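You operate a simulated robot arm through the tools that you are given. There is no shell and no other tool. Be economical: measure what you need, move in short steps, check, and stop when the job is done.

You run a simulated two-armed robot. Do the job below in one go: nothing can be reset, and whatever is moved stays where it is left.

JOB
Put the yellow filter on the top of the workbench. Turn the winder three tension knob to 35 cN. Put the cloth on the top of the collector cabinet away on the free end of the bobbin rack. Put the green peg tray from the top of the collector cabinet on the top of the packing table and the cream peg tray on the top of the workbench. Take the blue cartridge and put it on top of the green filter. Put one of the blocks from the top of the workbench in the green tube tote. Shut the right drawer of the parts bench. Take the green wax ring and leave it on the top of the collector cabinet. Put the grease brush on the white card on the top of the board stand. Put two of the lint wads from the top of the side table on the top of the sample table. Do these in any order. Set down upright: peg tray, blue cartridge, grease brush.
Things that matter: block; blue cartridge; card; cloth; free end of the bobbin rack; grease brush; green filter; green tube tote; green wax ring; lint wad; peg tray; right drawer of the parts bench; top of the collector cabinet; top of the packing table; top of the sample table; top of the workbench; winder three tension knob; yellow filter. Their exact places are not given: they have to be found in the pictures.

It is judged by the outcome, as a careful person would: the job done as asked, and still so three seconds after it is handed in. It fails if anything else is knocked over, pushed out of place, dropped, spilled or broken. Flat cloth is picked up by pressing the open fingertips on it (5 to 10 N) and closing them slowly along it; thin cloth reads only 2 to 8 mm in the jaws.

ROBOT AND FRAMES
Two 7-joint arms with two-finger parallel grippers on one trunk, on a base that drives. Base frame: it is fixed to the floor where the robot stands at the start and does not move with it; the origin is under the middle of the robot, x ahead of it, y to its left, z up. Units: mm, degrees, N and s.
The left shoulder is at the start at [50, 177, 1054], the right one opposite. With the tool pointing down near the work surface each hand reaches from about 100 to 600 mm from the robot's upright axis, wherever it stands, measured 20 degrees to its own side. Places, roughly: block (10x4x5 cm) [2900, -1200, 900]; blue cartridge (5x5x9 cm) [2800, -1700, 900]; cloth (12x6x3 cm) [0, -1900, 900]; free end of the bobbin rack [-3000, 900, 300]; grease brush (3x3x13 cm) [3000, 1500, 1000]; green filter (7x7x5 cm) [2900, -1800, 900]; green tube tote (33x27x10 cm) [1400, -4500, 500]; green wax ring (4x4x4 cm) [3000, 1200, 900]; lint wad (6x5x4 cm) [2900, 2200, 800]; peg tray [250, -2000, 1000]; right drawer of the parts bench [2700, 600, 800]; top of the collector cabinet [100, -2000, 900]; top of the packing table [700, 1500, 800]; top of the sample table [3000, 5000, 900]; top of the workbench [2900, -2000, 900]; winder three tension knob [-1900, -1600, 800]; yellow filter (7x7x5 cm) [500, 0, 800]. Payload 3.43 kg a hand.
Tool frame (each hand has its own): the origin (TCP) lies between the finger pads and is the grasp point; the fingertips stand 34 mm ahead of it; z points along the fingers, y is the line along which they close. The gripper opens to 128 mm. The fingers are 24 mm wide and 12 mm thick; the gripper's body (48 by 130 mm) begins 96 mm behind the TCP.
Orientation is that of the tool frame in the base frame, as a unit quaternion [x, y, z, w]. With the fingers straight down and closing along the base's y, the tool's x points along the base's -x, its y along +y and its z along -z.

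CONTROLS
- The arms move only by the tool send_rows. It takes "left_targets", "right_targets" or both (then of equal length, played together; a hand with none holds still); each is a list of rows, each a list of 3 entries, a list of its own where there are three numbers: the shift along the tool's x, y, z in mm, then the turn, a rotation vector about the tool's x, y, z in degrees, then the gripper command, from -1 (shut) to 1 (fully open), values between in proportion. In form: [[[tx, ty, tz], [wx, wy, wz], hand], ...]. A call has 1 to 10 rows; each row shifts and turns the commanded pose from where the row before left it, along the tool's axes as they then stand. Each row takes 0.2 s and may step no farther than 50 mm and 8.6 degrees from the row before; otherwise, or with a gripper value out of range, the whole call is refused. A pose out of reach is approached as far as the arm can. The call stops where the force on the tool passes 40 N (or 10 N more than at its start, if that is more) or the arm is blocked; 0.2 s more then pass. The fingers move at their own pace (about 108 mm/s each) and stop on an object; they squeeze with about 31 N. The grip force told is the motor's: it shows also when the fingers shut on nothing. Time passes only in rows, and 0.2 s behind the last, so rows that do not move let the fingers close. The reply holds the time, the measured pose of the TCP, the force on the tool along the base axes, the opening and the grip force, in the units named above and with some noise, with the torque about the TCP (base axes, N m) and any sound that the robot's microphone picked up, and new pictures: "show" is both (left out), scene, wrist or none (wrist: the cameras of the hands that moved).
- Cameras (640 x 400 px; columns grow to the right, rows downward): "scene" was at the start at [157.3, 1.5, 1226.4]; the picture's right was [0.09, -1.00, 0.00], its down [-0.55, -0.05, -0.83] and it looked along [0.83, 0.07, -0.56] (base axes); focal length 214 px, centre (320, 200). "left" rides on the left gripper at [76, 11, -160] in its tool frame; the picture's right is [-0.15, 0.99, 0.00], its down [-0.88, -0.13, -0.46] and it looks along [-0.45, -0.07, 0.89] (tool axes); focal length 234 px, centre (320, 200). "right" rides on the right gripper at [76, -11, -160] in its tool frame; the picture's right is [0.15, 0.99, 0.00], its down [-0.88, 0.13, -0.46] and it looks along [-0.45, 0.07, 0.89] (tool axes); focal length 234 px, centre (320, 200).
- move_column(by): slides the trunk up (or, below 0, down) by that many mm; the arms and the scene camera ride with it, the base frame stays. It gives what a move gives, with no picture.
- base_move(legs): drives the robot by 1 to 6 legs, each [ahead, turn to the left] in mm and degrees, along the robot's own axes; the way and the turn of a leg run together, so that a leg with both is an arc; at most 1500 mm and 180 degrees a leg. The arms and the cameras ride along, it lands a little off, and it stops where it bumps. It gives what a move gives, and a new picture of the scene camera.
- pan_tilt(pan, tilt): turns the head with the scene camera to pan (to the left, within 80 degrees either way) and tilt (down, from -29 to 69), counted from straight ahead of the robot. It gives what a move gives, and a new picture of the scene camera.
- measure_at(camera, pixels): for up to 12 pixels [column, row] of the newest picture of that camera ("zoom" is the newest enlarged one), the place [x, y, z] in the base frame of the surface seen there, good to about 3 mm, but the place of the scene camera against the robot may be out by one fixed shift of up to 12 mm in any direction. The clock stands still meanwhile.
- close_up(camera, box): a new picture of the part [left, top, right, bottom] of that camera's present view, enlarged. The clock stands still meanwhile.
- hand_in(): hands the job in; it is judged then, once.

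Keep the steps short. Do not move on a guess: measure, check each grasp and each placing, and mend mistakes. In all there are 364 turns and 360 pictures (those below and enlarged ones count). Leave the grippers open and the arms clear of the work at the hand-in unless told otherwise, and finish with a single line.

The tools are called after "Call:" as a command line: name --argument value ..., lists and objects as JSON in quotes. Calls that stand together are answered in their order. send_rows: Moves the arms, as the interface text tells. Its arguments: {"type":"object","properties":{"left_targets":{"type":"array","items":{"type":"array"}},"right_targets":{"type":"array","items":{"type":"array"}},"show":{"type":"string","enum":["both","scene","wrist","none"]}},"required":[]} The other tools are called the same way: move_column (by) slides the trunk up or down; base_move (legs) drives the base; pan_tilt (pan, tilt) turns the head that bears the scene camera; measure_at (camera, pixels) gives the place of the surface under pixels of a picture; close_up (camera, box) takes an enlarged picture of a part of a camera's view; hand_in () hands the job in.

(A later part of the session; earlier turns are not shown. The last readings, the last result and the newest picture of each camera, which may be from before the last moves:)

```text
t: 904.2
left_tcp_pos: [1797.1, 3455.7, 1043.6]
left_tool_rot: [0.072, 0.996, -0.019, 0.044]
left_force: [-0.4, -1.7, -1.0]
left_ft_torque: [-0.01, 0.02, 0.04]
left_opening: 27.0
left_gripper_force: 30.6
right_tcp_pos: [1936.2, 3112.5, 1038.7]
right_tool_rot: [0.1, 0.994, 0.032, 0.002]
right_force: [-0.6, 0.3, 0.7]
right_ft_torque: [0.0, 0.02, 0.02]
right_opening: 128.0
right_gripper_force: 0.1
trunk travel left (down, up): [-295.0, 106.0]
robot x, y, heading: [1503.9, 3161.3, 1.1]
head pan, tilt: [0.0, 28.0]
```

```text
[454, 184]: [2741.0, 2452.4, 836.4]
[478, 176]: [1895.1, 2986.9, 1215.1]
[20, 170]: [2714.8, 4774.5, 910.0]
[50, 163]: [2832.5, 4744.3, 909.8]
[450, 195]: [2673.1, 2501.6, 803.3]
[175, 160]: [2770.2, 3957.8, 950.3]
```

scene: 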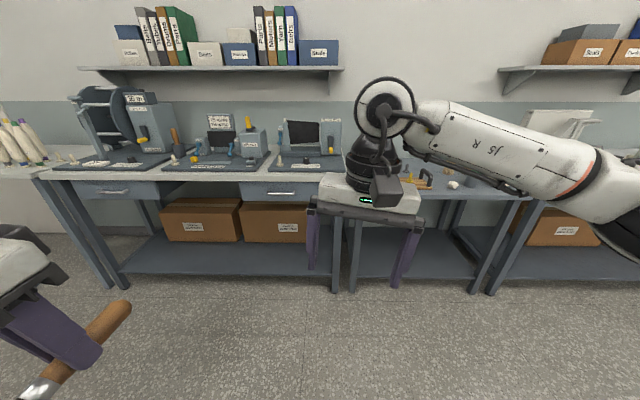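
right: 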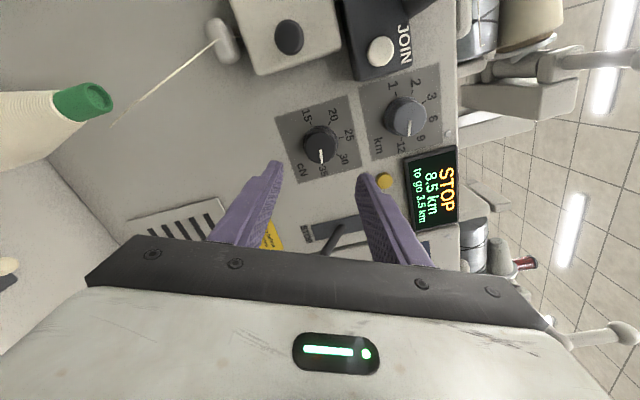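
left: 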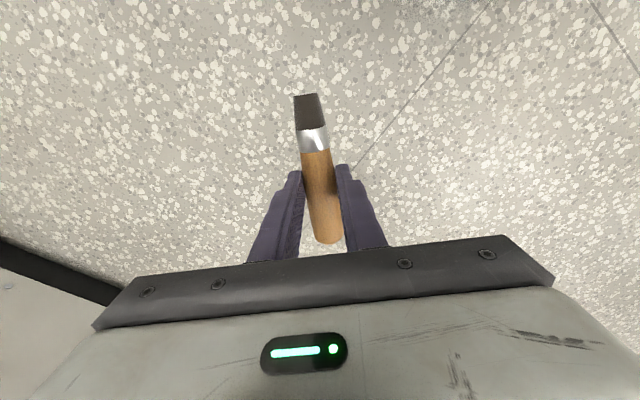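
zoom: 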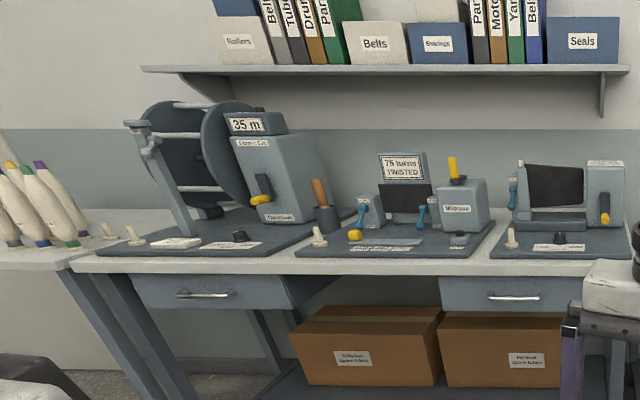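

The right-hand device (upright black board on a stand, with a white label card in front) is right ahead. I drive closer to inspect.

Call:
base_move --legs '[[480, 0]]'

Call:
close_up --camera "scene" --box '[170, 130, 350, 250]'

```text
t: 907.1
left_tcp_pos: [2278.5, 3461.0, 1042.8]
left_tool_rot: [0.077, 0.996, -0.018, 0.044]
left_force: [-0.1, 0.1, -0.7]
left_ft_torque: [0.02, 0.0, -0.03]
left_opening: 26.6
left_gripper_force: 30.7
right_tcp_pos: [2414.2, 3116.5, 1039.4]
right_tool_rot: [0.103, 0.994, 0.032, 0.001]
right_force: [0.5, 0.6, 0.2]
right_ft_torque: [0.01, -0.01, 0.0]
right_opening: 128.1
right_gripper_force: 0.1
trunk travel left (down, up): [-295.0, 106.0]
robot x, y, heading: [1984.6, 3168.1, 0.4]
head pan, tilt: [0.0, 28.0]
```

scene: 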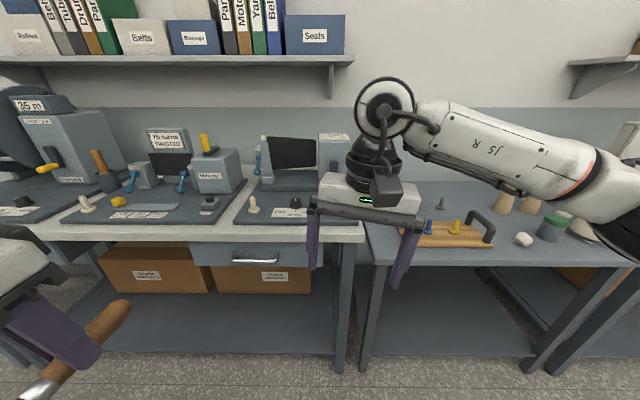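

```text
3.33 times, centred on (260, 190) of scene
```

zoom: 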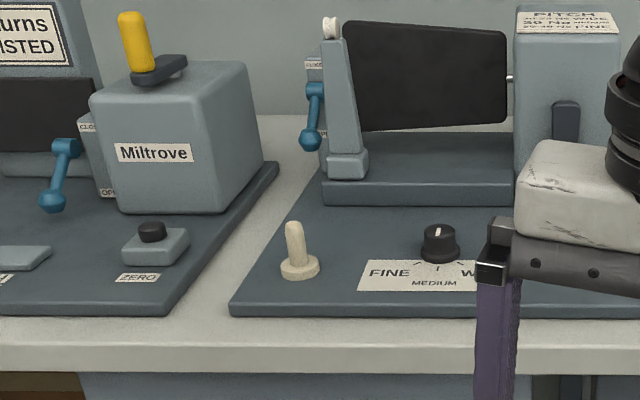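

Not this one. By elimination, the white "steam card" lies on the small stand where I began. I drive back there (south side of it).

Call:
base_move --legs '[[0, -93.7], [1500, 0], [1500, 0], [1150, 0], [0, -87], [950, 0]]'

```text
t: 939.2
left_tcp_pos: [914.9, -1396.8, 1043.3]
left_tool_rot: [0.998, -0.036, -0.045, -0.017]
left_force: [-0.5, -0.2, 0.1]
left_ft_torque: [0.02, -0.01, 0.0]
left_opening: 26.8
left_gripper_force: 30.7
right_tcp_pos: [751.2, -1064.9, 1039.8]
right_tool_rot: [0.997, -0.063, 0.0, 0.032]
right_force: [0.4, -0.2, 0.0]
right_ft_torque: [-0.01, 0.03, 0.02]
right_opening: 128.1
right_gripper_force: 0.1
trunk travel left (down, up): [-295.0, 106.0]
robot x, y, heading: [1185.6, -1083.6, -174.8]
head pan, tilt: [0.0, 28.0]
```

scene: 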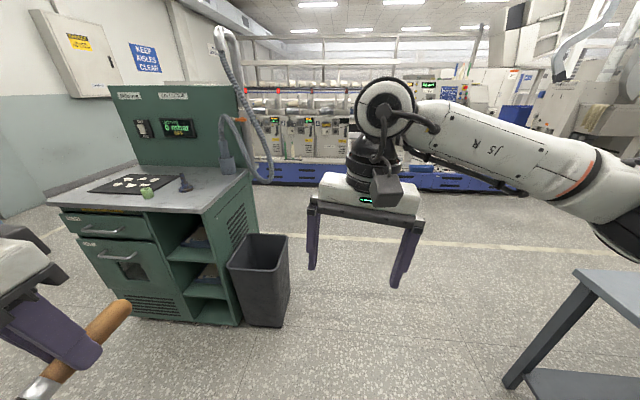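

The stand is to the right. I drive to its south side with heading ≈75° and lower the trunk.

Call:
base_move --legs '[[0, -23.4], [600, 0], [0, -86.8]]'

Call:
move_column --by -190

Call:
send_rows --left_targets '[[[-25, -25, 0], [-0.6, 0, -8], -1], [[-25, -25, 0], [-0.6, 0, -8], -1], [[-25, -25, 0], [-0.6, 0, -8], -1], [[-35, -20, 0], [0, 0, 0], -1], [[-35, -20, 0], [0, 0, 0], -1], [[-35, -10, 0], [0, 0, 0], -1]]' --show "none"

```text
t: 947.6
left_tcp_pos: [417.8, -535.1, 1044.5]
left_tool_rot: [-0.536, 0.843, 0.011, 0.046]
left_force: [0.2, 0.2, 0.1]
left_ft_torque: [-0.01, -0.04, -0.01]
left_opening: 26.8
left_gripper_force: 31.1
right_tcp_pos: [785.9, -501.9, 1039.0]
right_tool_rot: [-0.513, 0.858, 0.027, -0.018]
right_force: [0.3, -0.8, 0.5]
right_ft_torque: [-0.03, 0.0, 0.0]
right_opening: 128.1
right_gripper_force: 0.0
trunk travel left (down, up): [-295.0, 106.0]
robot x, y, heading: [618.0, -900.4, 74.2]
head pan, tilt: [0.0, 28.0]
```

scene: 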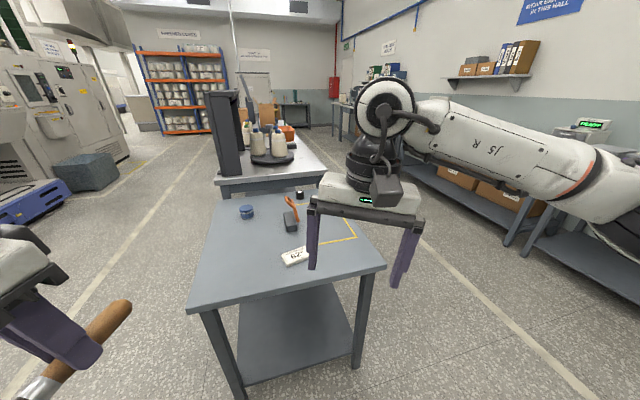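

```text
t: 949.6
left_tcp_pos: [416.8, -534.4, 854.3]
left_tool_rot: [-0.536, 0.843, 0.012, 0.046]
left_force: [0.2, 0.4, -0.9]
left_ft_torque: [0.0, 0.0, -0.02]
left_opening: 27.2
left_gripper_force: 31.3
right_tcp_pos: [786.1, -501.5, 848.4]
right_tool_rot: [-0.514, 0.857, 0.027, -0.018]
right_force: [-0.8, -0.2, 0.1]
right_ft_torque: [-0.02, -0.01, 0.03]
right_opening: 128.0
right_gripper_force: 0.0
trunk travel left (down, up): [-105.0, 296.0]
robot x, y, heading: [616.2, -900.8, 74.7]
head pan, tilt: [0.0, 28.0]
```

```text
t: 951.0
left_tcp_pos: [563.0, -378.3, 870.9]
left_tool_rot: [-0.7, 0.713, 0.013, 0.04]
left_force: [0.1, -0.1, -0.5]
left_ft_torque: [0.0, 0.02, 0.0]
left_opening: 26.9
left_gripper_force: 31.5
right_tcp_pos: [787.0, -500.2, 848.6]
right_tool_rot: [-0.514, 0.857, 0.026, -0.018]
right_force: [0.5, 0.1, -0.3]
right_ft_torque: [0.01, -0.02, 0.01]
right_opening: 127.8
right_gripper_force: 0.0
trunk travel left (down, up): [-105.0, 296.0]
robot x, y, heading: [616.3, -898.6, 74.4]
head pan, tilt: [0.0, 28.0]
```

I measure the card and table edge from the last picture.

Call:
measure_at --camera "scene" --pixels '[[296, 256], [283, 260], [308, 252], [290, 250], [300, 262], [290, 285], [245, 210], [288, 225]]'

```text
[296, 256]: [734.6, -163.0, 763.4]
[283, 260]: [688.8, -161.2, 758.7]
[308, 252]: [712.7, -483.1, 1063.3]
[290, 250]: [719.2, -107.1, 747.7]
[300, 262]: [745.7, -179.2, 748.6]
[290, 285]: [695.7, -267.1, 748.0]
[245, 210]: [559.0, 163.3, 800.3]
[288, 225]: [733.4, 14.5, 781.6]
```

I move the right hand aside and pitch the left hand to horizontal while extending it over the table.

Call:
send_rows --left_targets '[[[-17.9, -16, 1.6], [0, -8.5, 0], -1], [[-17.5, -16, 4.2], [0, -8.5, 0], -1], [[-16.7, -16, 6.8], [0, -8.5, 0], -1], [[-15.5, -16, 9.1], [0, -8.5, 0], -1], [[-14, -16, 11.3], [0, -8.5, 0], -1], [[-12.2, -16, 13.3], [0, -8.5, 0], -1], [[-10.1, -16, 14.9], [0, -8.5, 0], -1], [[-7.8, -16, 16.3], [0, -8.5, 0], -1], [[-5.3, -16, 17.2], [0, -8.5, 0], -1], [[-2.7, -16, 17.8], [0, -8.5, 0], -1]]' --right_targets '[[[15, -15, -5], [0, 0, 0], 1], [[15, -15, -5], [0, 0, 0], 1], [[15, -15, -5], [0, 0, 0], 1], [[15, -15, -5], [0, 0, 0], 1], [[15, -15, -5], [0, 0, 0], 1], [[15, -15, -5], [0, 0, 0], 1], [[15, -15, -5], [0, 0, 0], 1], [[15, -15, -5], [0, 0, 0], 1], [[15, -15, -5], [0, 0, 0], 1], [[15, -15, -5], [0, 0, 0], 1]]' --show "scene"

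```text
t: 953.2
left_tcp_pos: [587.9, -227.3, 931.5]
left_tool_rot: [0.512, -0.503, -0.479, -0.506]
left_force: [0.6, -0.8, -0.4]
left_ft_torque: [-0.01, 0.01, 0.0]
left_opening: 26.9
left_gripper_force: 31.3
left hand out of reach, approached as far as the arm can: row 4, 5, 6, 7, 8, 9, 10
right_tcp_pos: [849.3, -706.4, 891.3]
right_tool_rot: [-0.514, 0.857, 0.027, -0.018]
right_force: [0.1, -0.6, 0.4]
right_ft_torque: [0.01, 0.03, 0.04]
right_opening: 128.0
right_gripper_force: 0.1
trunk travel left (down, up): [-105.0, 296.0]
robot x, y, heading: [616.5, -900.2, 74.4]
head pan, tilt: [0.0, 28.0]
```

scene: 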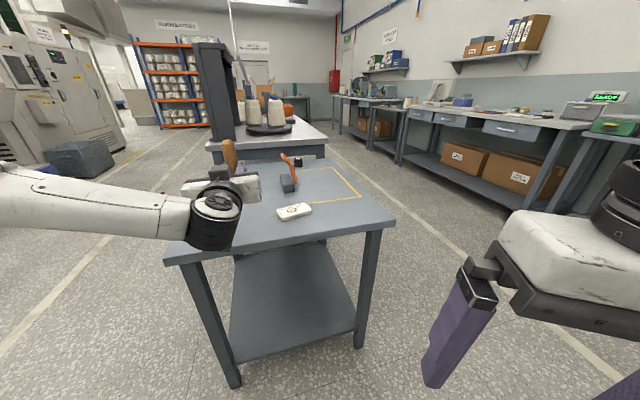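

The brush is now upright (handle up at (228,155)). I measure the card and the brush from this view.

Call:
measure_at --camera "scene" --pixels '[[294, 210], [280, 214], [309, 206], [277, 210], [311, 211], [227, 145], [232, 165], [290, 188], [287, 165]]'

Call:
send_rows --left_targets '[[[0, 0, 0], [0, 0, 0], -1]]' --show "wrist"

```text
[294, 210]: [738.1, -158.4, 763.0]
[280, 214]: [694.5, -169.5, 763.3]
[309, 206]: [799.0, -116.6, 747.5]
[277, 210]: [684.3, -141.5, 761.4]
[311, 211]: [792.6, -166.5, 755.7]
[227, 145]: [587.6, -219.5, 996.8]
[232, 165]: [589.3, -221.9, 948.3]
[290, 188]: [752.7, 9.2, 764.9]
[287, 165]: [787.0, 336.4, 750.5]
```

```text
t: 953.6
left_tcp_pos: [589.0, -227.3, 930.8]
left_tool_rot: [0.511, -0.504, -0.479, -0.506]
left_force: [-0.4, 0.2, -0.3]
left_ft_torque: [-0.02, -0.01, 0.02]
left_opening: 26.7
left_gripper_force: 31.5
right_tcp_pos: [849.6, -705.0, 891.5]
right_tool_rot: [-0.513, 0.858, 0.027, -0.018]
right_force: [-0.6, -0.3, -0.2]
right_ft_torque: [0.02, 0.0, -0.03]
right_opening: 127.9
right_gripper_force: 0.1
trunk travel left (down, up): [-105.0, 296.0]
robot x, y, heading: [616.5, -898.5, 74.0]
head pan, tilt: [0.0, 28.0]
```

left: 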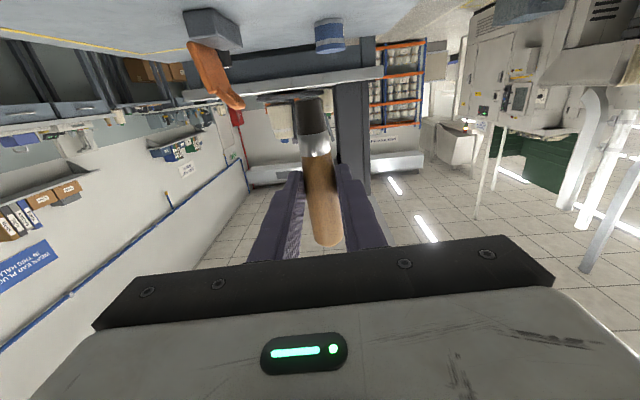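

Call:
measure_at --camera "left" --pixels '[[310, 106], [312, 125], [316, 160], [320, 190], [325, 225], [328, 35]]'

```text
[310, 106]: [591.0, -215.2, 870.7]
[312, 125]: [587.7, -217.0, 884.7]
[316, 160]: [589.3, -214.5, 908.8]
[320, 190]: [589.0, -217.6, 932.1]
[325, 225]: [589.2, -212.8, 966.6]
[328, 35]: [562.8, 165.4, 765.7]
```

The brush is vertical and its tip is 65 mm below the TCP. I shift it over the card's centre (≈(733,-158)).

Call:
send_rows --left_targets '[[[0, -48, 0], [0, 0, 0], -1], [[0, -48, 0], [0, 0, 0], -1], [[0, -48, 0], [0, 0, 0], -1], [[5, 0, 22], [0, 0, 0], -1], [[5, 0, 23], [0, 0, 0], -1], [[20, 0, 0], [0, 0, 0], -1], [[20, 0, 0], [0, 0, 0], -1], [[0, 0, 0], [0, 0, 0], -1]]' --show "none"

```text
t: 955.4
left_tcp_pos: [601.6, -201.5, 954.2]
left_tool_rot: [0.516, -0.501, -0.48, -0.502]
left_force: [0.3, 0.5, -1.2]
left_ft_torque: [-0.02, -0.02, -0.04]
left_opening: 26.9
left_gripper_force: 31.0
left hand out of reach, approached as far as the arm can: row 1, 2, 3, 5, 6, 7
right_tcp_pos: [849.2, -706.3, 891.9]
right_tool_rot: [-0.514, 0.857, 0.027, -0.018]
right_force: [-1.0, 0.1, -0.4]
right_ft_torque: [0.0, -0.01, -0.02]
right_opening: 128.2
right_gripper_force: 0.0
trunk travel left (down, up): [-105.0, 296.0]
robot x, y, heading: [617.8, -897.2, 74.3]
head pan, tilt: [0.0, 28.0]
```

The inward yaw is now the limiting side. I re-position the base ~117 mm to the right with heading ≈82° so the hand needs less yaw and reach.

Call:
base_move --legs '[[-250, 0], [0, -21], [310, 0], [0, 28.6]]'

Call:
send_rows --left_targets '[[[0, 0, 0], [4, 0, 0], -1], [[0, 0, 0], [4, 0, 0], -1], [[0, 0, 0], [0, 0, 0], -1]]' --show "none"

```text
t: 961.5
left_tcp_pos: [628.6, -196.9, 953.8]
left_tool_rot: [0.548, -0.466, -0.513, -0.469]
left_force: [-0.5, -0.7, -0.8]
left_ft_torque: [0.02, 0.02, -0.02]
left_opening: 26.9
left_gripper_force: 30.9
right_tcp_pos: [941.7, -662.2, 890.8]
right_tool_rot: [-0.57, 0.821, 0.026, -0.021]
right_force: [-0.7, 0.1, 0.1]
right_ft_torque: [0.01, 0.01, 0.02]
right_opening: 128.1
right_gripper_force: 0.0
trunk travel left (down, up): [-105.0, 296.0]
robot x, y, heading: [732.2, -883.9, 81.9]
head pan, tilt: [0.0, 28.0]
```

scene: 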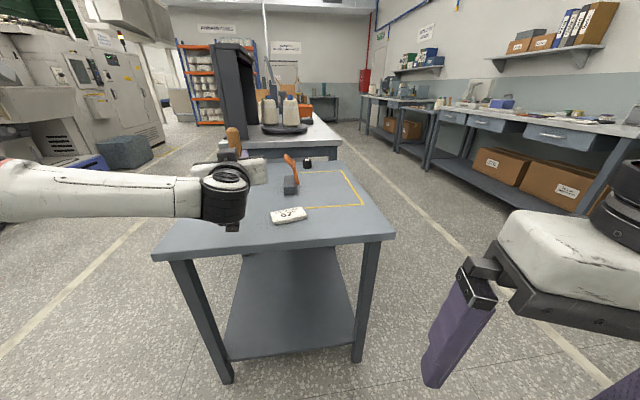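

```text
t: 962.3
left_tcp_pos: [628.6, -196.3, 954.1]
left_tool_rot: [0.516, -0.5, -0.479, -0.504]
left_force: [0.9, -0.8, -1.1]
left_ft_torque: [-0.04, -0.02, 0.03]
left_opening: 26.8
left_gripper_force: 31.0
right_tcp_pos: [942.1, -663.1, 891.0]
right_tool_rot: [-0.57, 0.821, 0.025, -0.021]
right_force: [-0.1, -0.2, -0.6]
right_ft_torque: [0.0, -0.03, 0.03]
right_opening: 128.2
right_gripper_force: 0.0
trunk travel left (down, up): [-105.0, 296.0]
robot x, y, heading: [734.0, -881.9, 82.2]
head pan, tilt: [0.0, 28.0]
```

Call:
send_rows --left_targets '[[[0, -35, 0], [0, 0, 0], -1], [[0, -35, 0], [0, 0, 0], -1], [[0, -34, 0], [0, 0, 0], -1], [[30, 0, 0], [0, 0, 0], -1], [[30, 0, 0], [0, 0, 0], -1], [[0, 0, 0], [0, 0, 0], -1]]' --show "none"

```text
t: 963.7
left_tcp_pos: [668.5, -219.3, 950.1]
left_tool_rot: [0.525, -0.503, -0.476, -0.495]
left_force: [0.3, -0.6, -0.3]
left_ft_torque: [-0.02, 0.01, 0.02]
left_opening: 27.4
left_gripper_force: 30.8
left hand out of reach, approached as far as the arm can: row 1, 2, 3, 4, 5
right_tcp_pos: [941.0, -662.7, 891.2]
right_tool_rot: [-0.57, 0.821, 0.026, -0.02]
right_force: [-0.5, 0.7, -0.3]
right_ft_torque: [-0.05, -0.01, 0.02]
right_opening: 128.0
right_gripper_force: 0.1
trunk travel left (down, up): [-105.0, 296.0]
robot x, y, heading: [735.3, -883.0, 82.1]
head pan, tilt: [0.0, 28.0]
```

I back the base 110 mm to work with a more extended arm, then command forward and down.

Call:
base_move --legs '[[-120, 0]]'

Call:
send_rows --left_targets '[[[20, 0, 30], [0, 0, 0], -1], [[20, 0, 30], [0, 0, 0], -1], [[20, 0, 30], [0, 0, 0], -1], [[20, -15, 20], [0, 0, 0], -1], [[20, -15, 10], [0, 0, 0], -1], [[0, 0, 0], [0, 0, 0], -1]]' --show "none"

```text
t: 964.9
left_tcp_pos: [651.5, -341.7, 950.3]
left_tool_rot: [0.523, -0.505, -0.475, -0.496]
left_force: [1.1, -1.1, -0.1]
left_ft_torque: [0.01, -0.01, -0.03]
left_opening: 27.0
left_gripper_force: 31.4
right_tcp_pos: [924.2, -785.6, 891.1]
right_tool_rot: [-0.57, 0.821, 0.026, -0.02]
right_force: [-0.6, -0.8, -0.5]
right_ft_torque: [0.02, 0.0, 0.01]
right_opening: 127.8
right_gripper_force: 0.1
trunk travel left (down, up): [-105.0, 296.0]
robot x, y, heading: [719.1, -1007.4, 81.8]
head pan, tilt: [0.0, 28.0]
```

scene: 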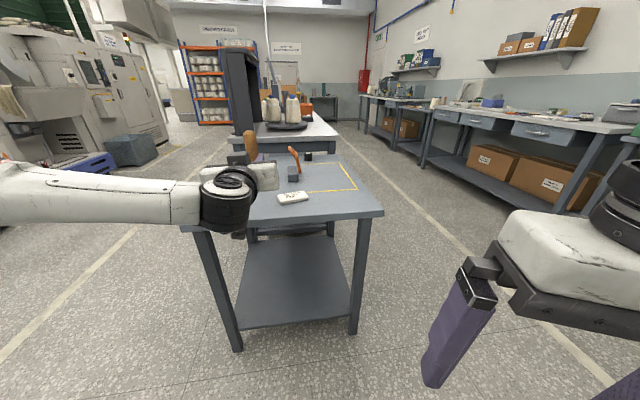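

```text
t: 966.3
left_tcp_pos: [623.6, -276.0, 946.0]
left_tool_rot: [0.529, -0.508, -0.471, -0.49]
left_force: [1.5, -0.3, -1.1]
left_ft_torque: [-0.05, -0.02, 0.0]
left_opening: 26.8
left_gripper_force: 30.5
left hand out of reach, approached as far as the arm can: row 1, 2, 3, 4, 5
right_tcp_pos: [923.2, -786.6, 891.1]
right_tool_rot: [-0.569, 0.821, 0.026, -0.019]
right_force: [-0.5, 0.3, -0.1]
right_ft_torque: [0.01, -0.02, 0.0]
right_opening: 127.6
right_gripper_force: 0.0
trunk travel left (down, up): [-105.0, 296.0]
robot x, y, heading: [717.6, -1007.6, 82.0]
head pan, tilt: [0.0, 28.0]
```

The left wrist is yaw-limited: its forearm points inward. I'll let the hand point inward relative to the robot instead: rotate it 48° inward and stand south-east of the stand with heading ≈130°.

Call:
send_rows --left_targets '[[[0, 0, 0], [8, 0, 0], -1], [[0, 0, 0], [8, 0, 0], -1], [[0, 0, 0], [8, 0, 0], -1], [[0, 0, 0], [8, 0, 0], -1], [[0, 0, 0], [8, 0, 0], -1], [[0, 0, 0], [8, 0, 0], -1], [[0, 0, 0], [0, 0, 0], -1]]' --show "none"

Call:
base_move --legs '[[0, -36], [605, 0], [0, 84]]'

```text
t: 967.9
left_tcp_pos: [594.1, -297.6, 992.3]
left_tool_rot: [-0.275, 0.655, 0.228, 0.666]
left_force: [-0.3, 0.0, -1.0]
left_ft_torque: [-0.04, 0.0, 0.0]
left_opening: 27.1
left_gripper_force: 31.3
left hand out of reach, approached as far as the arm can: row 1, 2, 3
right_tcp_pos: [923.8, -785.6, 891.6]
right_tool_rot: [-0.569, 0.822, 0.025, -0.02]
right_force: [-0.1, 0.3, -0.4]
right_ft_torque: [-0.02, -0.04, 0.04]
right_opening: 127.9
right_gripper_force: 0.0
trunk travel left (down, up): [-105.0, 296.0]
robot x, y, heading: [717.2, -1006.9, 81.6]
head pan, tilt: [0.0, 28.0]
```

```text
t: 976.7
left_tcp_pos: [519.5, -195.5, 991.9]
left_tool_rot: [0.525, -0.478, -0.487, -0.509]
left_force: [0.1, -0.7, -0.4]
left_ft_torque: [0.0, 0.01, -0.01]
left_opening: 26.7
left_gripper_force: 31.5
right_tcp_pos: [1105.5, -258.3, 891.2]
right_tool_rot: [0.862, -0.506, -0.015, 0.029]
right_force: [-0.3, 0.5, -1.0]
right_ft_torque: [-0.02, 0.0, 0.01]
right_opening: 128.0
right_gripper_force: 0.0
trunk travel left (down, up): [-105.0, 296.0]
robot x, y, heading: [1143.2, -556.7, 131.7]
head pan, tilt: [0.0, 28.0]
```

scene: 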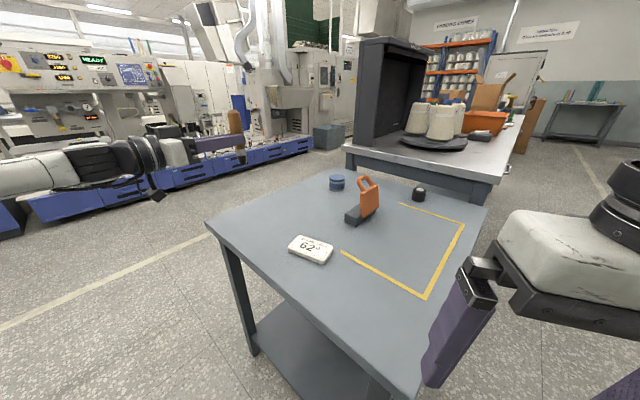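

Now the hand points north with the arm relaxed. I move it toward the card.

Call:
send_rows --left_targets '[[[8, -40, 0], [0, 0, 0], -1], [[8, -40, 0], [0, 0, 0], -1], [[8, -40, 0], [0, 0, 0], -1], [[8, -40, 2], [0, 0, 0], -1], [[8, -40, 2], [0, 0, 0], -1], [[8, -13, 2], [0, 0, 0], -1], [[0, 0, 0], [0, 0, 0], -1]]' --show "none"

```text
t: 978.3
left_tcp_pos: [619.3, -185.9, 973.4]
left_tool_rot: [0.526, -0.477, -0.488, -0.508]
left_force: [-0.1, 0.9, -0.4]
left_ft_torque: [-0.07, -0.01, 0.04]
left_opening: 26.6
left_gripper_force: 31.2
left hand out of reach, approached as far as the arm can: row 2, 3, 4, 5
right_tcp_pos: [1106.0, -259.5, 891.6]
right_tool_rot: [0.862, -0.505, -0.015, 0.029]
right_force: [-0.1, -0.5, -0.5]
right_ft_torque: [0.0, 0.04, 0.02]
right_opening: 128.0
right_gripper_force: 0.0
trunk travel left (down, up): [-105.0, 296.0]
robot x, y, heading: [1138.3, -557.5, 131.8]
head pan, tilt: [0.0, 28.0]
```

Call:
send_rows --left_targets '[[[10, -30, 0], [0, 0, 0], -1], [[10, -30, 0], [0, 0, 0], -1], [[10, -30, 0], [0, 0, 0], -1], [[10, -24, 0], [0, 0, 0], -1], [[0, 0, 0], [0, 0, 0], -1]]' --show "none"

```text
t: 979.5
left_tcp_pos: [671.5, -208.2, 968.1]
left_tool_rot: [0.526, -0.479, -0.482, -0.511]
left_force: [0.8, 0.7, -0.7]
left_ft_torque: [-0.02, -0.02, -0.01]
left_opening: 27.2
left_gripper_force: 30.7
left hand out of reach, approached as far as the arm can: row 2, 3, 4
right_tcp_pos: [1105.8, -258.7, 890.2]
right_tool_rot: [0.862, -0.506, -0.014, 0.029]
right_force: [0.5, -0.4, -0.9]
right_ft_torque: [0.02, -0.02, 0.01]
right_opening: 127.8
right_gripper_force: 0.0
trunk travel left (down, up): [-105.0, 296.0]
robot x, y, heading: [1141.0, -561.8, 131.7]
head pan, tilt: [0.0, 28.0]
```

Fold limit again; I back the base 120 mm (which also shifts the hand toward the card), then extend north.

Call:
base_move --legs '[[-120, 0]]'

Call:
send_rows --left_targets '[[[10, 5, 30], [0, 0, 0], -1], [[15, 5, 30], [0, 0, 0], -1], [[20, 5, 30], [0, 0, 0], -1], [[20, 3, 25], [0, 0, 0], -1], [[0, 0, 0], [0, 0, 0], -1]]' --show "none"

```text
t: 980.8
left_tcp_pos: [750.9, -300.9, 969.6]
left_tool_rot: [0.525, -0.479, -0.483, -0.511]
left_force: [0.0, 0.4, -0.1]
left_ft_torque: [-0.03, -0.02, -0.01]
left_opening: 26.9
left_gripper_force: 31.4
right_tcp_pos: [1186.0, -350.0, 891.1]
right_tool_rot: [0.862, -0.506, -0.014, 0.029]
right_force: [0.4, -1.0, 0.1]
right_ft_torque: [0.04, 0.01, 0.01]
right_opening: 128.1
right_gripper_force: 0.0
trunk travel left (down, up): [-105.0, 296.0]
robot x, y, heading: [1225.2, -649.6, 131.9]
head pan, tilt: [0.0, 28.0]
```

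scene: 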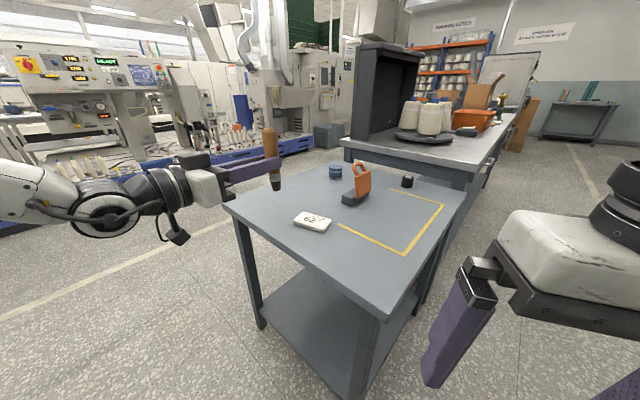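

```text
t: 982.0
left_tcp_pos: [698.1, -198.3, 910.6]
left_tool_rot: [0.526, -0.48, -0.481, -0.512]
left_force: [0.8, -1.0, -1.1]
left_ft_torque: [0.01, -0.02, -0.02]
left_opening: 26.8
left_gripper_force: 31.3
left hand out of reach, approached as far as the arm can: row 1, 2, 3, 4
right_tcp_pos: [1185.9, -349.7, 890.8]
right_tool_rot: [0.863, -0.504, -0.015, 0.029]
right_force: [-0.3, 0.5, -0.3]
right_ft_torque: [0.0, 0.04, 0.0]
right_opening: 128.2
right_gripper_force: 0.1
trunk travel left (down, up): [-105.0, 296.0]
robot x, y, heading: [1221.3, -647.4, 131.8]
head pan, tilt: [0.0, 28.0]
```

Good progress (brush vertical over the stand). I back another 50 mm and continue down.

Call:
base_move --legs '[[-50, 0]]'

Call:
send_rows --left_targets '[[[10, 0, 25], [0, 0, 0], -1], [[10, 0, 20], [0, 0, 0], -1], [[10, 0, 8], [0, 0, 0], -1], [[10, 0, 0], [0, 0, 0], -1], [[0, 0, 0], [0, 0, 0], -1]]' --show "none"

```text
t: 982.9
left_tcp_pos: [732.3, -235.3, 911.4]
left_tool_rot: [0.524, -0.481, -0.481, -0.512]
left_force: [0.6, 0.2, 0.0]
left_ft_torque: [0.0, 0.01, 0.0]
left_opening: 26.9
left_gripper_force: 31.6
right_tcp_pos: [1219.2, -386.7, 891.0]
right_tool_rot: [0.862, -0.506, -0.015, 0.029]
right_force: [0.2, -0.2, 0.9]
right_ft_torque: [0.03, 0.01, -0.01]
right_opening: 128.2
right_gripper_force: 0.2
trunk travel left (down, up): [-105.0, 296.0]
robot x, y, heading: [1257.3, -689.7, 131.7]
head pan, tilt: [0.0, 28.0]
```

scene: 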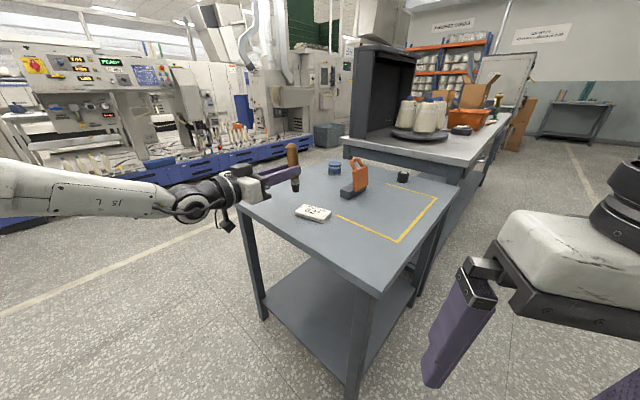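

```text
t: 984.1
left_tcp_pos: [727.6, -226.0, 893.4]
left_tool_rot: [0.524, -0.481, -0.48, -0.513]
left_force: [-0.5, -0.7, -0.5]
left_ft_torque: [0.01, 0.0, 0.05]
left_opening: 27.0
left_gripper_force: 31.1
left hand out of reach, approached as far as the arm can: row 1, 2, 3, 4
right_tcp_pos: [1219.7, -387.7, 891.4]
right_tool_rot: [0.862, -0.506, -0.015, 0.029]
right_force: [-0.6, 0.1, -0.2]
right_ft_torque: [-0.01, 0.02, 0.05]
right_opening: 128.1
right_gripper_force: 0.0
trunk travel left (down, up): [-105.0, 296.0]
robot x, y, heading: [1254.8, -683.3, 131.7]
head pan, tilt: [0.0, 28.0]
```

I use the base for the last horizontal bit (25 mm ahead, 2.7° right) and the trunk for height.

Call:
base_move --legs '[[25, -2.7]]'

Call:
move_column --by -50

Call:
send_rows --left_targets '[[[0, 0, 0], [0, 0, 0], -1]]' --show "both"

```text
t: 984.9
left_tcp_pos: [733.3, -181.2, 893.8]
left_tool_rot: [-0.512, 0.493, 0.468, 0.524]
left_force: [0.1, -0.1, 0.0]
left_ft_torque: [0.0, 0.0, 0.01]
left_opening: 26.6
left_gripper_force: 30.8
right_tcp_pos: [1218.0, -366.2, 890.5]
right_tool_rot: [0.85, -0.526, -0.015, 0.028]
right_force: [-0.5, -0.7, -0.8]
right_ft_torque: [-0.02, 0.02, 0.0]
right_opening: 128.0
right_gripper_force: 0.1
trunk travel left (down, up): [-105.0, 296.0]
robot x, y, heading: [1237.9, -669.7, 129.0]
head pan, tilt: [0.0, 28.0]
```

scene: 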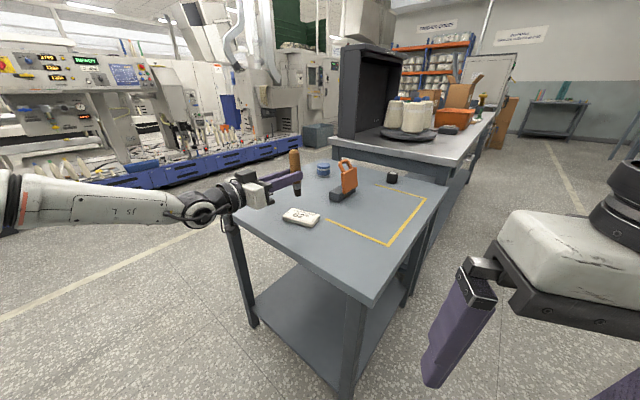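

```text
t: 985.8
left_tcp_pos: [734.2, -181.1, 843.6]
left_tool_rot: [-0.513, 0.493, 0.469, 0.524]
left_force: [0.2, 0.4, 0.0]
left_ft_torque: [0.0, -0.01, 0.01]
left_opening: 26.9
left_gripper_force: 30.9
right_tcp_pos: [1218.2, -367.3, 841.5]
right_tool_rot: [0.849, -0.527, -0.015, 0.029]
right_force: [-0.2, 0.0, -0.9]
right_ft_torque: [-0.01, 0.0, 0.01]
right_opening: 128.2
right_gripper_force: 0.1
trunk travel left (down, up): [-55.0, 346.0]
robot x, y, heading: [1239.2, -668.0, 128.8]
head pan, tilt: [0.0, 28.0]
```

```text
t: 986.2
left_tcp_pos: [733.2, -181.2, 843.1]
left_tool_rot: [-0.512, 0.494, 0.468, 0.525]
left_force: [0.0, 0.0, -0.6]
left_ft_torque: [-0.01, -0.03, -0.01]
left_opening: 26.9
left_gripper_force: 30.8
right_tcp_pos: [1217.4, -367.1, 841.1]
right_tool_rot: [0.85, -0.526, -0.016, 0.028]
right_force: [-0.7, -0.7, -0.4]
right_ft_torque: [-0.03, 0.01, 0.01]
right_opening: 127.8
right_gripper_force: 0.2
trunk travel left (down, up): [-55.0, 346.0]
robot x, y, heading: [1243.3, -671.3, 129.0]
head pan, tilt: [0.0, 28.0]
```

scene: 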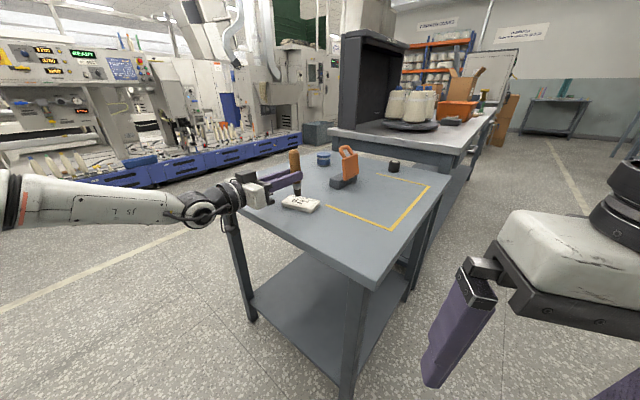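
left: 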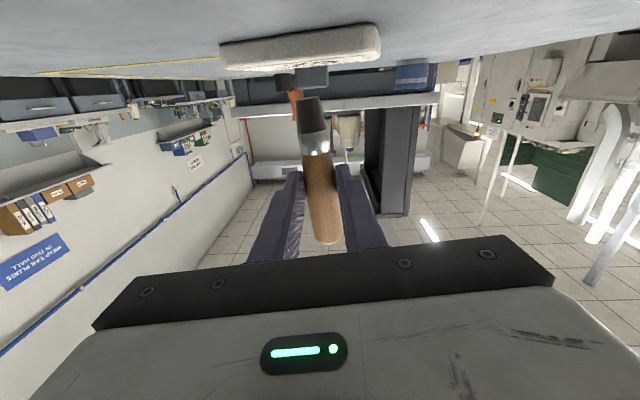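

I measure the card's extent and brush tip in the wrist view.

Call:
measure_at --camera "left" --pixels '[[226, 55], [375, 35], [300, 60], [300, 35], [311, 102], [322, 200], [300, 43]]'

Call:
close_up --camera "scene" --box '[240, 140, 360, 230]'

```text
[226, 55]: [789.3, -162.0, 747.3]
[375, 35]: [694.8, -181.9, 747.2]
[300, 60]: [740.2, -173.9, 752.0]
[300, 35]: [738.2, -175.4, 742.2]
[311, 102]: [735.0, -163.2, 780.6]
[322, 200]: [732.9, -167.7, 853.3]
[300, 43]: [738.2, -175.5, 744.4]
```

```text
4.44 times, centred on (300, 185) of scene
```

zoom: 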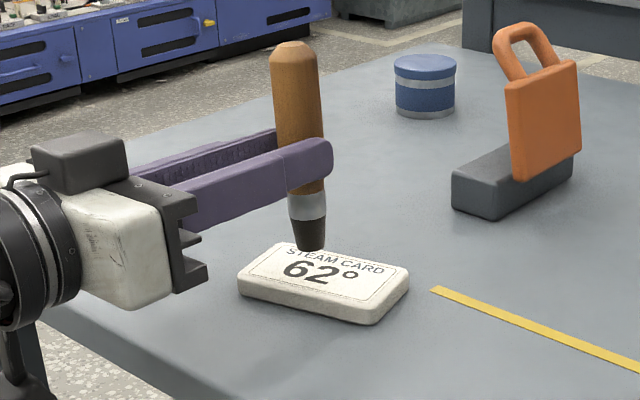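

The brush is above the card. I nudge it 6 mm forward and lower with the trunk.

Call:
send_rows --left_targets '[[[0, 0, 6], [0, 0, 0], -1], [[0, 0, 0], [0, 0, 0], -1]]' --show "none"

Call:
move_column --by -17

Call:
move_column --by -3

```text
t: 986.8
left_tcp_pos: [733.7, -179.2, 844.2]
left_tool_rot: [-0.512, 0.494, 0.467, 0.525]
left_force: [-0.7, 1.1, -0.4]
left_ft_torque: [-0.05, 0.0, 0.02]
left_opening: 26.6
left_gripper_force: 31.6
left hand out of reach, approached as far as the arm can: row 1
right_tcp_pos: [1218.5, -367.0, 841.9]
right_tool_rot: [0.85, -0.526, -0.016, 0.028]
right_force: [0.3, -0.8, -1.2]
right_ft_torque: [-0.06, 0.0, 0.0]
right_opening: 128.0
right_gripper_force: 0.1
trunk travel left (down, up): [-55.0, 346.0]
robot x, y, heading: [1240.8, -668.0, 129.2]
head pan, tilt: [0.0, 28.0]
```

```text
t: 987.5
left_tcp_pos: [733.5, -180.9, 828.5]
left_tool_rot: [-0.512, 0.493, 0.468, 0.525]
left_force: [-0.2, 0.7, -0.7]
left_ft_torque: [-0.01, 0.02, 0.0]
left_opening: 26.9
left_gripper_force: 30.3
right_tcp_pos: [1218.0, -368.1, 825.2]
right_tool_rot: [0.85, -0.526, -0.016, 0.029]
right_force: [0.6, 0.7, -0.5]
right_ft_torque: [0.0, -0.01, 0.04]
right_opening: 128.1
right_gripper_force: 0.0
trunk travel left (down, up): [-38.0, 363.0]
robot x, y, heading: [1234.9, -667.7, 128.9]
head pan, tilt: [0.0, 28.0]
```

```text
t: 988.0
left_tcp_pos: [734.5, -181.1, 825.7]
left_tool_rot: [-0.512, 0.493, 0.468, 0.524]
left_force: [0.4, -0.1, -0.3]
left_ft_torque: [-0.03, -0.02, -0.04]
left_opening: 26.8
left_gripper_force: 30.8
right_tcp_pos: [1217.8, -366.2, 820.8]
right_tool_rot: [0.85, -0.526, -0.016, 0.028]
right_force: [-0.8, -0.9, -0.4]
right_ft_torque: [0.02, -0.02, 0.0]
right_opening: 127.9
right_gripper_force: 0.0
trunk travel left (down, up): [-35.0, 366.0]
robot x, y, heading: [1237.0, -667.9, 129.1]
head pan, tilt: [0.0, 28.0]
```

Call:
move_column --by -3

Call:
move_column --by -2

Call:
move_column --by -2

```text
t: 988.5
left_tcp_pos: [734.2, -181.3, 822.2]
left_tool_rot: [-0.512, 0.494, 0.468, 0.525]
left_force: [0.9, -0.4, -0.8]
left_ft_torque: [0.02, 0.01, 0.01]
left_opening: 27.0
left_gripper_force: 30.7
right_tcp_pos: [1218.3, -366.6, 818.7]
right_tool_rot: [0.849, -0.527, -0.016, 0.029]
right_force: [-0.1, -1.1, 0.1]
right_ft_torque: [0.02, 0.02, 0.0]
right_opening: 128.1
right_gripper_force: 0.0
trunk travel left (down, up): [-32.0, 369.0]
robot x, y, heading: [1242.7, -671.0, 129.1]
head pan, tilt: [0.0, 28.0]
```

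```text
t: 989.0
left_tcp_pos: [733.7, -180.8, 821.5]
left_tool_rot: [-0.512, 0.492, 0.469, 0.525]
left_force: [-0.5, -0.3, 3.5]
left_ft_torque: [0.11, 0.04, 0.01]
left_opening: 26.9
left_gripper_force: 31.1
right_tcp_pos: [1218.4, -367.8, 816.5]
right_tool_rot: [0.85, -0.526, -0.016, 0.029]
right_force: [-0.7, 0.3, 0.7]
right_ft_torque: [-0.03, -0.01, -0.01]
right_opening: 127.9
right_gripper_force: 0.1
trunk travel left (down, up): [-30.0, 371.0]
robot x, y, heading: [1245.3, -670.1, 128.8]
head pan, tilt: [0.0, 28.0]
```

```text
t: 989.5
left_tcp_pos: [733.7, -180.7, 821.7]
left_tool_rot: [-0.511, 0.492, 0.469, 0.526]
left_force: [-0.1, -0.2, 9.0]
left_ft_torque: [0.32, 0.06, 0.0]
left_opening: 26.8
left_gripper_force: 31.1
right_tcp_pos: [1217.9, -368.9, 815.0]
right_tool_rot: [0.85, -0.526, -0.016, 0.027]
right_force: [-0.3, 0.1, 0.4]
right_ft_torque: [-0.05, -0.03, -0.04]
right_opening: 128.1
right_gripper_force: 0.1
trunk travel left (down, up): [-28.0, 373.0]
robot x, y, heading: [1236.9, -669.3, 129.1]
head pan, tilt: [0.0, 28.0]
```

Contact (9 N). I open slowly a little and look.

Call:
send_rows --left_targets '[[[0, 0, 0], [0, 0, 0], -0.52], [[0, 0, 0], [0, 0, 0], -0.45], [[0, 0, 0], [0, 0, 0], -0.3], [[0, 0, 0], [0, 0, 0], -0.2]]' --show "none"

Call:
close_up --camera "scene" --box '[240, 140, 360, 230]'

```text
t: 990.5
left_tcp_pos: [735.1, -180.0, 818.0]
left_tool_rot: [-0.512, 0.494, 0.467, 0.525]
left_force: [-0.2, 0.2, 0.6]
left_ft_torque: [0.01, -0.03, 0.0]
left_opening: 51.2
left_gripper_force: 0.0
right_tcp_pos: [1217.5, -366.8, 812.7]
right_tool_rot: [0.849, -0.527, -0.015, 0.027]
right_force: [-0.4, 0.7, -1.3]
right_ft_torque: [0.01, -0.01, 0.03]
right_opening: 127.8
right_gripper_force: 0.1
trunk travel left (down, up): [-28.0, 373.0]
robot x, y, heading: [1240.5, -663.0, 128.9]
head pan, tilt: [0.0, 28.0]
```

```text
4.44 times, centred on (300, 185) of scene
```

zoom: 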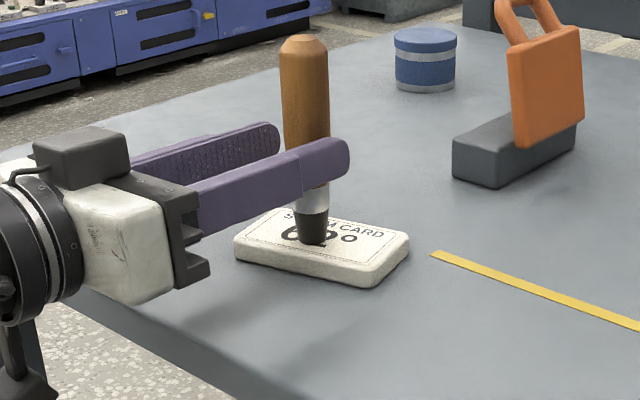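

The brush stands upright on the white card. I open wide and let the base back away rigidly, so the fingers clear it.

Call:
send_rows --left_targets '[[[0, 0, 0], [0, 0, 0], 0.4], [[0, 0, 0], [0, 0, 0], 1], [[0, 0, 0], [0, 0, 0], 1], [[0, 0, 0], [0, 0, 0], 1]]' --show "none"

Call:
base_move --legs '[[-350, 0]]'

```text
t: 991.5
left_tcp_pos: [734.6, -180.3, 817.8]
left_tool_rot: [-0.512, 0.494, 0.467, 0.525]
left_force: [-0.2, 0.5, -1.3]
left_ft_torque: [-0.01, -0.02, 0.0]
left_opening: 128.4
left_gripper_force: 0.1
right_tcp_pos: [1219.4, -367.5, 813.8]
right_tool_rot: [0.849, -0.527, -0.016, 0.028]
right_force: [-0.7, -0.2, -0.2]
right_ft_torque: [-0.03, 0.03, 0.0]
right_opening: 128.1
right_gripper_force: 0.0
trunk travel left (down, up): [-28.0, 373.0]
robot x, y, heading: [1242.0, -667.2, 128.9]
head pan, tilt: [0.0, 28.0]
```

```text
t: 993.8
left_tcp_pos: [952.2, -447.8, 817.8]
left_tool_rot: [-0.512, 0.494, 0.467, 0.525]
left_force: [0.3, 0.2, -0.4]
left_ft_torque: [0.03, -0.01, -0.01]
left_opening: 127.8
left_gripper_force: 0.1
right_tcp_pos: [1435.9, -636.1, 812.9]
right_tool_rot: [0.85, -0.526, -0.015, 0.028]
right_force: [0.0, -0.4, 0.4]
right_ft_torque: [0.03, -0.01, 0.02]
right_opening: 128.0
right_gripper_force: 0.0
trunk travel left (down, up): [-28.0, 373.0]
robot x, y, heading: [1457.3, -937.3, 129.1]
head pan, tilt: [0.0, 28.0]
```

scene: 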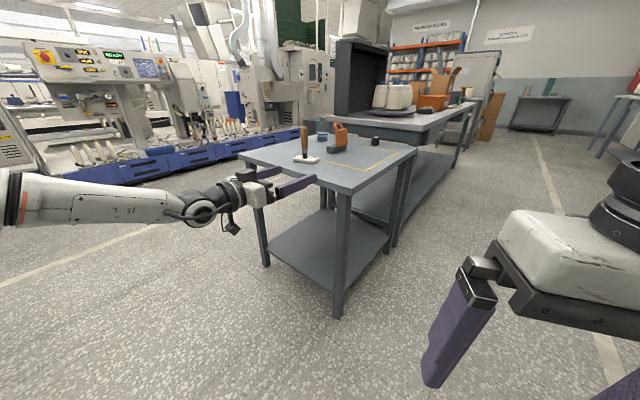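

The brush stands on the card. I raise the trunk and return the left hand to normal, without pictures.

Call:
move_column --by 260

Call:
send_rows --left_targets '[[[0, 0, -20], [0, 8.5, 0], 1], [[3, 0, -19.8], [0, 8.5, 0], 1], [[5.8, 0, -19], [0, 8.5, 0], 1], [[8.6, 0, -18], [0, 8.5, 0], 1], [[11.2, 0, -16.6], [0, 8.5, 0], 1], [[13.5, 0, -14.7], [0, 8.5, 0], 1], [[15.5, 0, -12.6], [0, 8.5, 0], 1], [[17.2, 0, -10], [0, 8.5, 0], 1], [[18.5, 0, -7.5], [0, 8.5, 0], 1], [[19.4, 0, -4.7], [0, 8.5, 0], 1]]' --show "none"

Call:
send_rows --left_targets '[[[0, 0, 0], [0, 0, -7.5], 1], [[0, 0, 0], [0, 0, -7.5], 1], [[0, 0, 0], [0, 0, -7.5], 1], [[0, 0, 0], [0, 0, -7.5], 1], [[0, 0, 0], [0, 0, -7.5], 1]]' --show "none"

```text
t: 996.5
left_tcp_pos: [952.3, -448.3, 1078.4]
left_tool_rot: [-0.511, 0.495, 0.468, 0.525]
left_force: [0.6, 1.3, -0.8]
left_ft_torque: [-0.01, 0.02, -0.01]
left_opening: 128.1
left_gripper_force: 0.0
right_tcp_pos: [1436.8, -636.4, 1074.7]
right_tool_rot: [0.849, -0.527, -0.015, 0.029]
right_force: [-0.1, 0.3, 0.1]
right_ft_torque: [0.01, 0.01, -0.03]
right_opening: 128.1
right_gripper_force: 0.0
trunk travel left (down, up): [-288.0, 113.0]
robot x, y, heading: [1457.9, -939.4, 128.8]
head pan, tilt: [0.0, 28.0]
```

```text
t: 998.7
left_tcp_pos: [951.3, -539.2, 1077.7]
left_tool_rot: [-0.614, 0.615, 0.314, 0.382]
left_force: [0.8, -0.6, -0.2]
left_ft_torque: [0.02, -0.03, -0.01]
left_opening: 127.9
left_gripper_force: 0.1
left hand out of reach, approached as far as the arm can: row 4, 5, 6, 7, 8, 9, 10
right_tcp_pos: [1436.3, -637.4, 1073.8]
right_tool_rot: [0.849, -0.527, -0.016, 0.028]
right_force: [-0.1, 0.4, -0.1]
right_ft_torque: [0.0, -0.01, -0.02]
right_opening: 128.3
right_gripper_force: 0.0
trunk travel left (down, up): [-288.0, 113.0]
robot x, y, heading: [1457.9, -940.1, 128.9]
head pan, tilt: [0.0, 28.0]
```

```text
t: 999.9
left_tcp_pos: [949.9, -539.7, 1077.6]
left_tool_rot: [0.78, -0.384, -0.175, -0.463]
left_force: [0.4, -0.7, 0.0]
left_ft_torque: [0.02, -0.01, -0.04]
left_opening: 127.9
left_gripper_force: 0.0
right_tcp_pos: [1436.1, -636.8, 1074.5]
right_tool_rot: [0.849, -0.527, -0.015, 0.029]
right_force: [0.3, 0.2, 0.2]
right_ft_torque: [-0.04, 0.0, 0.01]
right_opening: 127.8
right_gripper_force: 0.0
trunk travel left (down, up): [-288.0, 113.0]
robot x, y, heading: [1456.0, -934.5, 129.0]
head pan, tilt: [0.0, 28.0]
```

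I finish the re-orientation with a computed rotation (59° about one axis) after pulling back 100 mm.

Call:
send_rows --left_targets '[[[37, -13, -30], [0, 0, 0], 1], [[37, -13, -31], [0, 0, 0], 1], [[0, 0, 0], [-5.86, 6.11, -0.19], 1], [[0, 0, 0], [-5.86, 6.11, -0.19], 1], [[0, 0, 0], [-5.86, 6.11, -0.19], 1], [[0, 0, 0], [-5.86, 6.11, -0.19], 1], [[0, 0, 0], [-5.86, 6.11, -0.19], 1], [[0, 0, 0], [-5.86, 6.11, -0.19], 1], [[0, 0, 0], [-5.86, 6.11, -0.19], 1], [[0, 0, 0], [0, 0, 0], 1]]' --show "none"

```text
t: 1002.1
left_tcp_pos: [1006.7, -635.8, 1064.7]
left_tool_rot: [0.807, -0.398, -0.151, -0.409]
left_force: [0.7, -0.1, 0.8]
left_ft_torque: [0.0, -0.02, -0.01]
left_opening: 128.1
left_gripper_force: 0.0
left hand out of reach, approached as far as the arm can: row 3, 4, 5, 6, 7, 8, 9
right_tcp_pos: [1436.4, -636.6, 1075.4]
right_tool_rot: [0.849, -0.527, -0.016, 0.028]
right_force: [0.2, 0.1, -0.4]
right_ft_torque: [0.02, 0.01, 0.02]
right_opening: 127.8
right_gripper_force: 0.1
trunk travel left (down, up): [-288.0, 113.0]
robot x, y, heading: [1458.1, -939.4, 129.2]
head pan, tilt: [0.0, 28.0]
```

Call:
send_rows --left_targets '[[[0, 0, 0], [-4.27, -4.05, -4.64], 1], [[0, 0, 0], [-4.27, -4.05, -4.64], 1], [[0, 0, 0], [-4.27, -4.05, -4.64], 1], [[0, 0, 0], [-4.27, -4.05, -4.64], 1], [[0, 0, 0], [-4.27, -4.05, -4.64], 1], [[0, 0, 0], [-4.27, -4.05, -4.64], 1], [[0, 0, 0], [0, 0, 0], 1]]' --show "none"

```text
t: 1003.7
left_tcp_pos: [1002.6, -640.8, 1061.2]
left_tool_rot: [0.889, -0.08, -0.283, -0.352]
left_force: [0.5, 0.2, -0.8]
left_ft_torque: [0.01, 0.0, 0.03]
left_opening: 128.3
left_gripper_force: 0.2
left hand out of reach, approached as far as the arm can: row 1, 2
right_tcp_pos: [1436.7, -636.5, 1073.7]
right_tool_rot: [0.849, -0.527, -0.016, 0.029]
right_force: [-0.7, 0.5, 0.3]
right_ft_torque: [-0.01, -0.01, 0.02]
right_opening: 128.2
right_gripper_force: 0.0
trunk travel left (down, up): [-288.0, 113.0]
robot x, y, heading: [1455.0, -944.7, 128.7]
head pan, tilt: [0.0, 28.0]
```

Call:
send_rows --left_targets '[[[0, 0, 0], [-2.97, 6.17, 4.71], 1], [[0, 0, 0], [-2.97, 6.17, 4.71], 1], [[0, 0, 0], [-2.97, 6.17, 4.71], 1], [[0, 0, 0], [-2.97, 6.17, 4.71], 1], [[0, 0, 0], [-2.97, 6.17, 4.71], 1], [[0, 0, 0], [-2.97, 6.17, 4.71], 1], [[0, 0, 0], [-2.97, 6.17, 4.71], 1], [[0, 0, 0], [-2.97, 6.17, 4.71], 1], [[0, 0, 0], [0, 0, 0], 1]]' --show "none"

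```text
t: 1005.7
left_tcp_pos: [997.1, -669.0, 1065.2]
left_tool_rot: [0.908, -0.419, -0.012, -0.016]
left_force: [0.1, 0.3, -0.1]
left_ft_torque: [-0.02, 0.01, 0.03]
left_opening: 127.8
left_gripper_force: 0.0
left hand out of reach, approached as far as the arm can: row 8
right_tcp_pos: [1437.6, -635.9, 1074.8]
right_tool_rot: [0.85, -0.526, -0.016, 0.028]
right_force: [0.6, 0.4, -0.3]
right_ft_torque: [0.01, 0.0, 0.03]
right_opening: 127.9
right_gripper_force: 0.1
trunk travel left (down, up): [-288.0, 113.0]
robot x, y, heading: [1452.4, -935.5, 128.7]
head pan, tilt: [0.0, 28.0]
```

Both hands normal again. I drive to the side table.

Call:
base_move --legs '[[0, -56], [984, 0], [0, 17.3], [1500, 0], [780, 0], [0, -90]]'

```text
t: 1029.1
left_tcp_pos: [2309.4, 2503.0, 1064.0]
left_tool_rot: [-0.01, 1.0, -0.009, 0.018]
left_force: [-0.3, 0.8, 0.0]
left_ft_torque: [0.03, 0.0, 0.03]
left_opening: 127.5
left_gripper_force: 0.2
right_tcp_pos: [2056.6, 2144.3, 1074.1]
right_tool_rot: [0.114, 0.993, 0.031, 0.002]
right_force: [-0.4, -0.6, -0.1]
right_ft_torque: [0.0, 0.01, -0.01]
right_opening: 128.1
right_gripper_force: 0.0
trunk travel left (down, up): [-288.0, 113.0]
robot x, y, heading: [1808.2, 2319.7, -0.5]
head pan, tilt: [0.0, 28.0]
```

scene: 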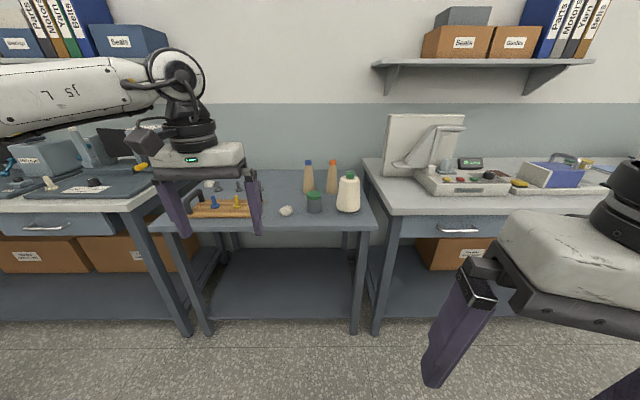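

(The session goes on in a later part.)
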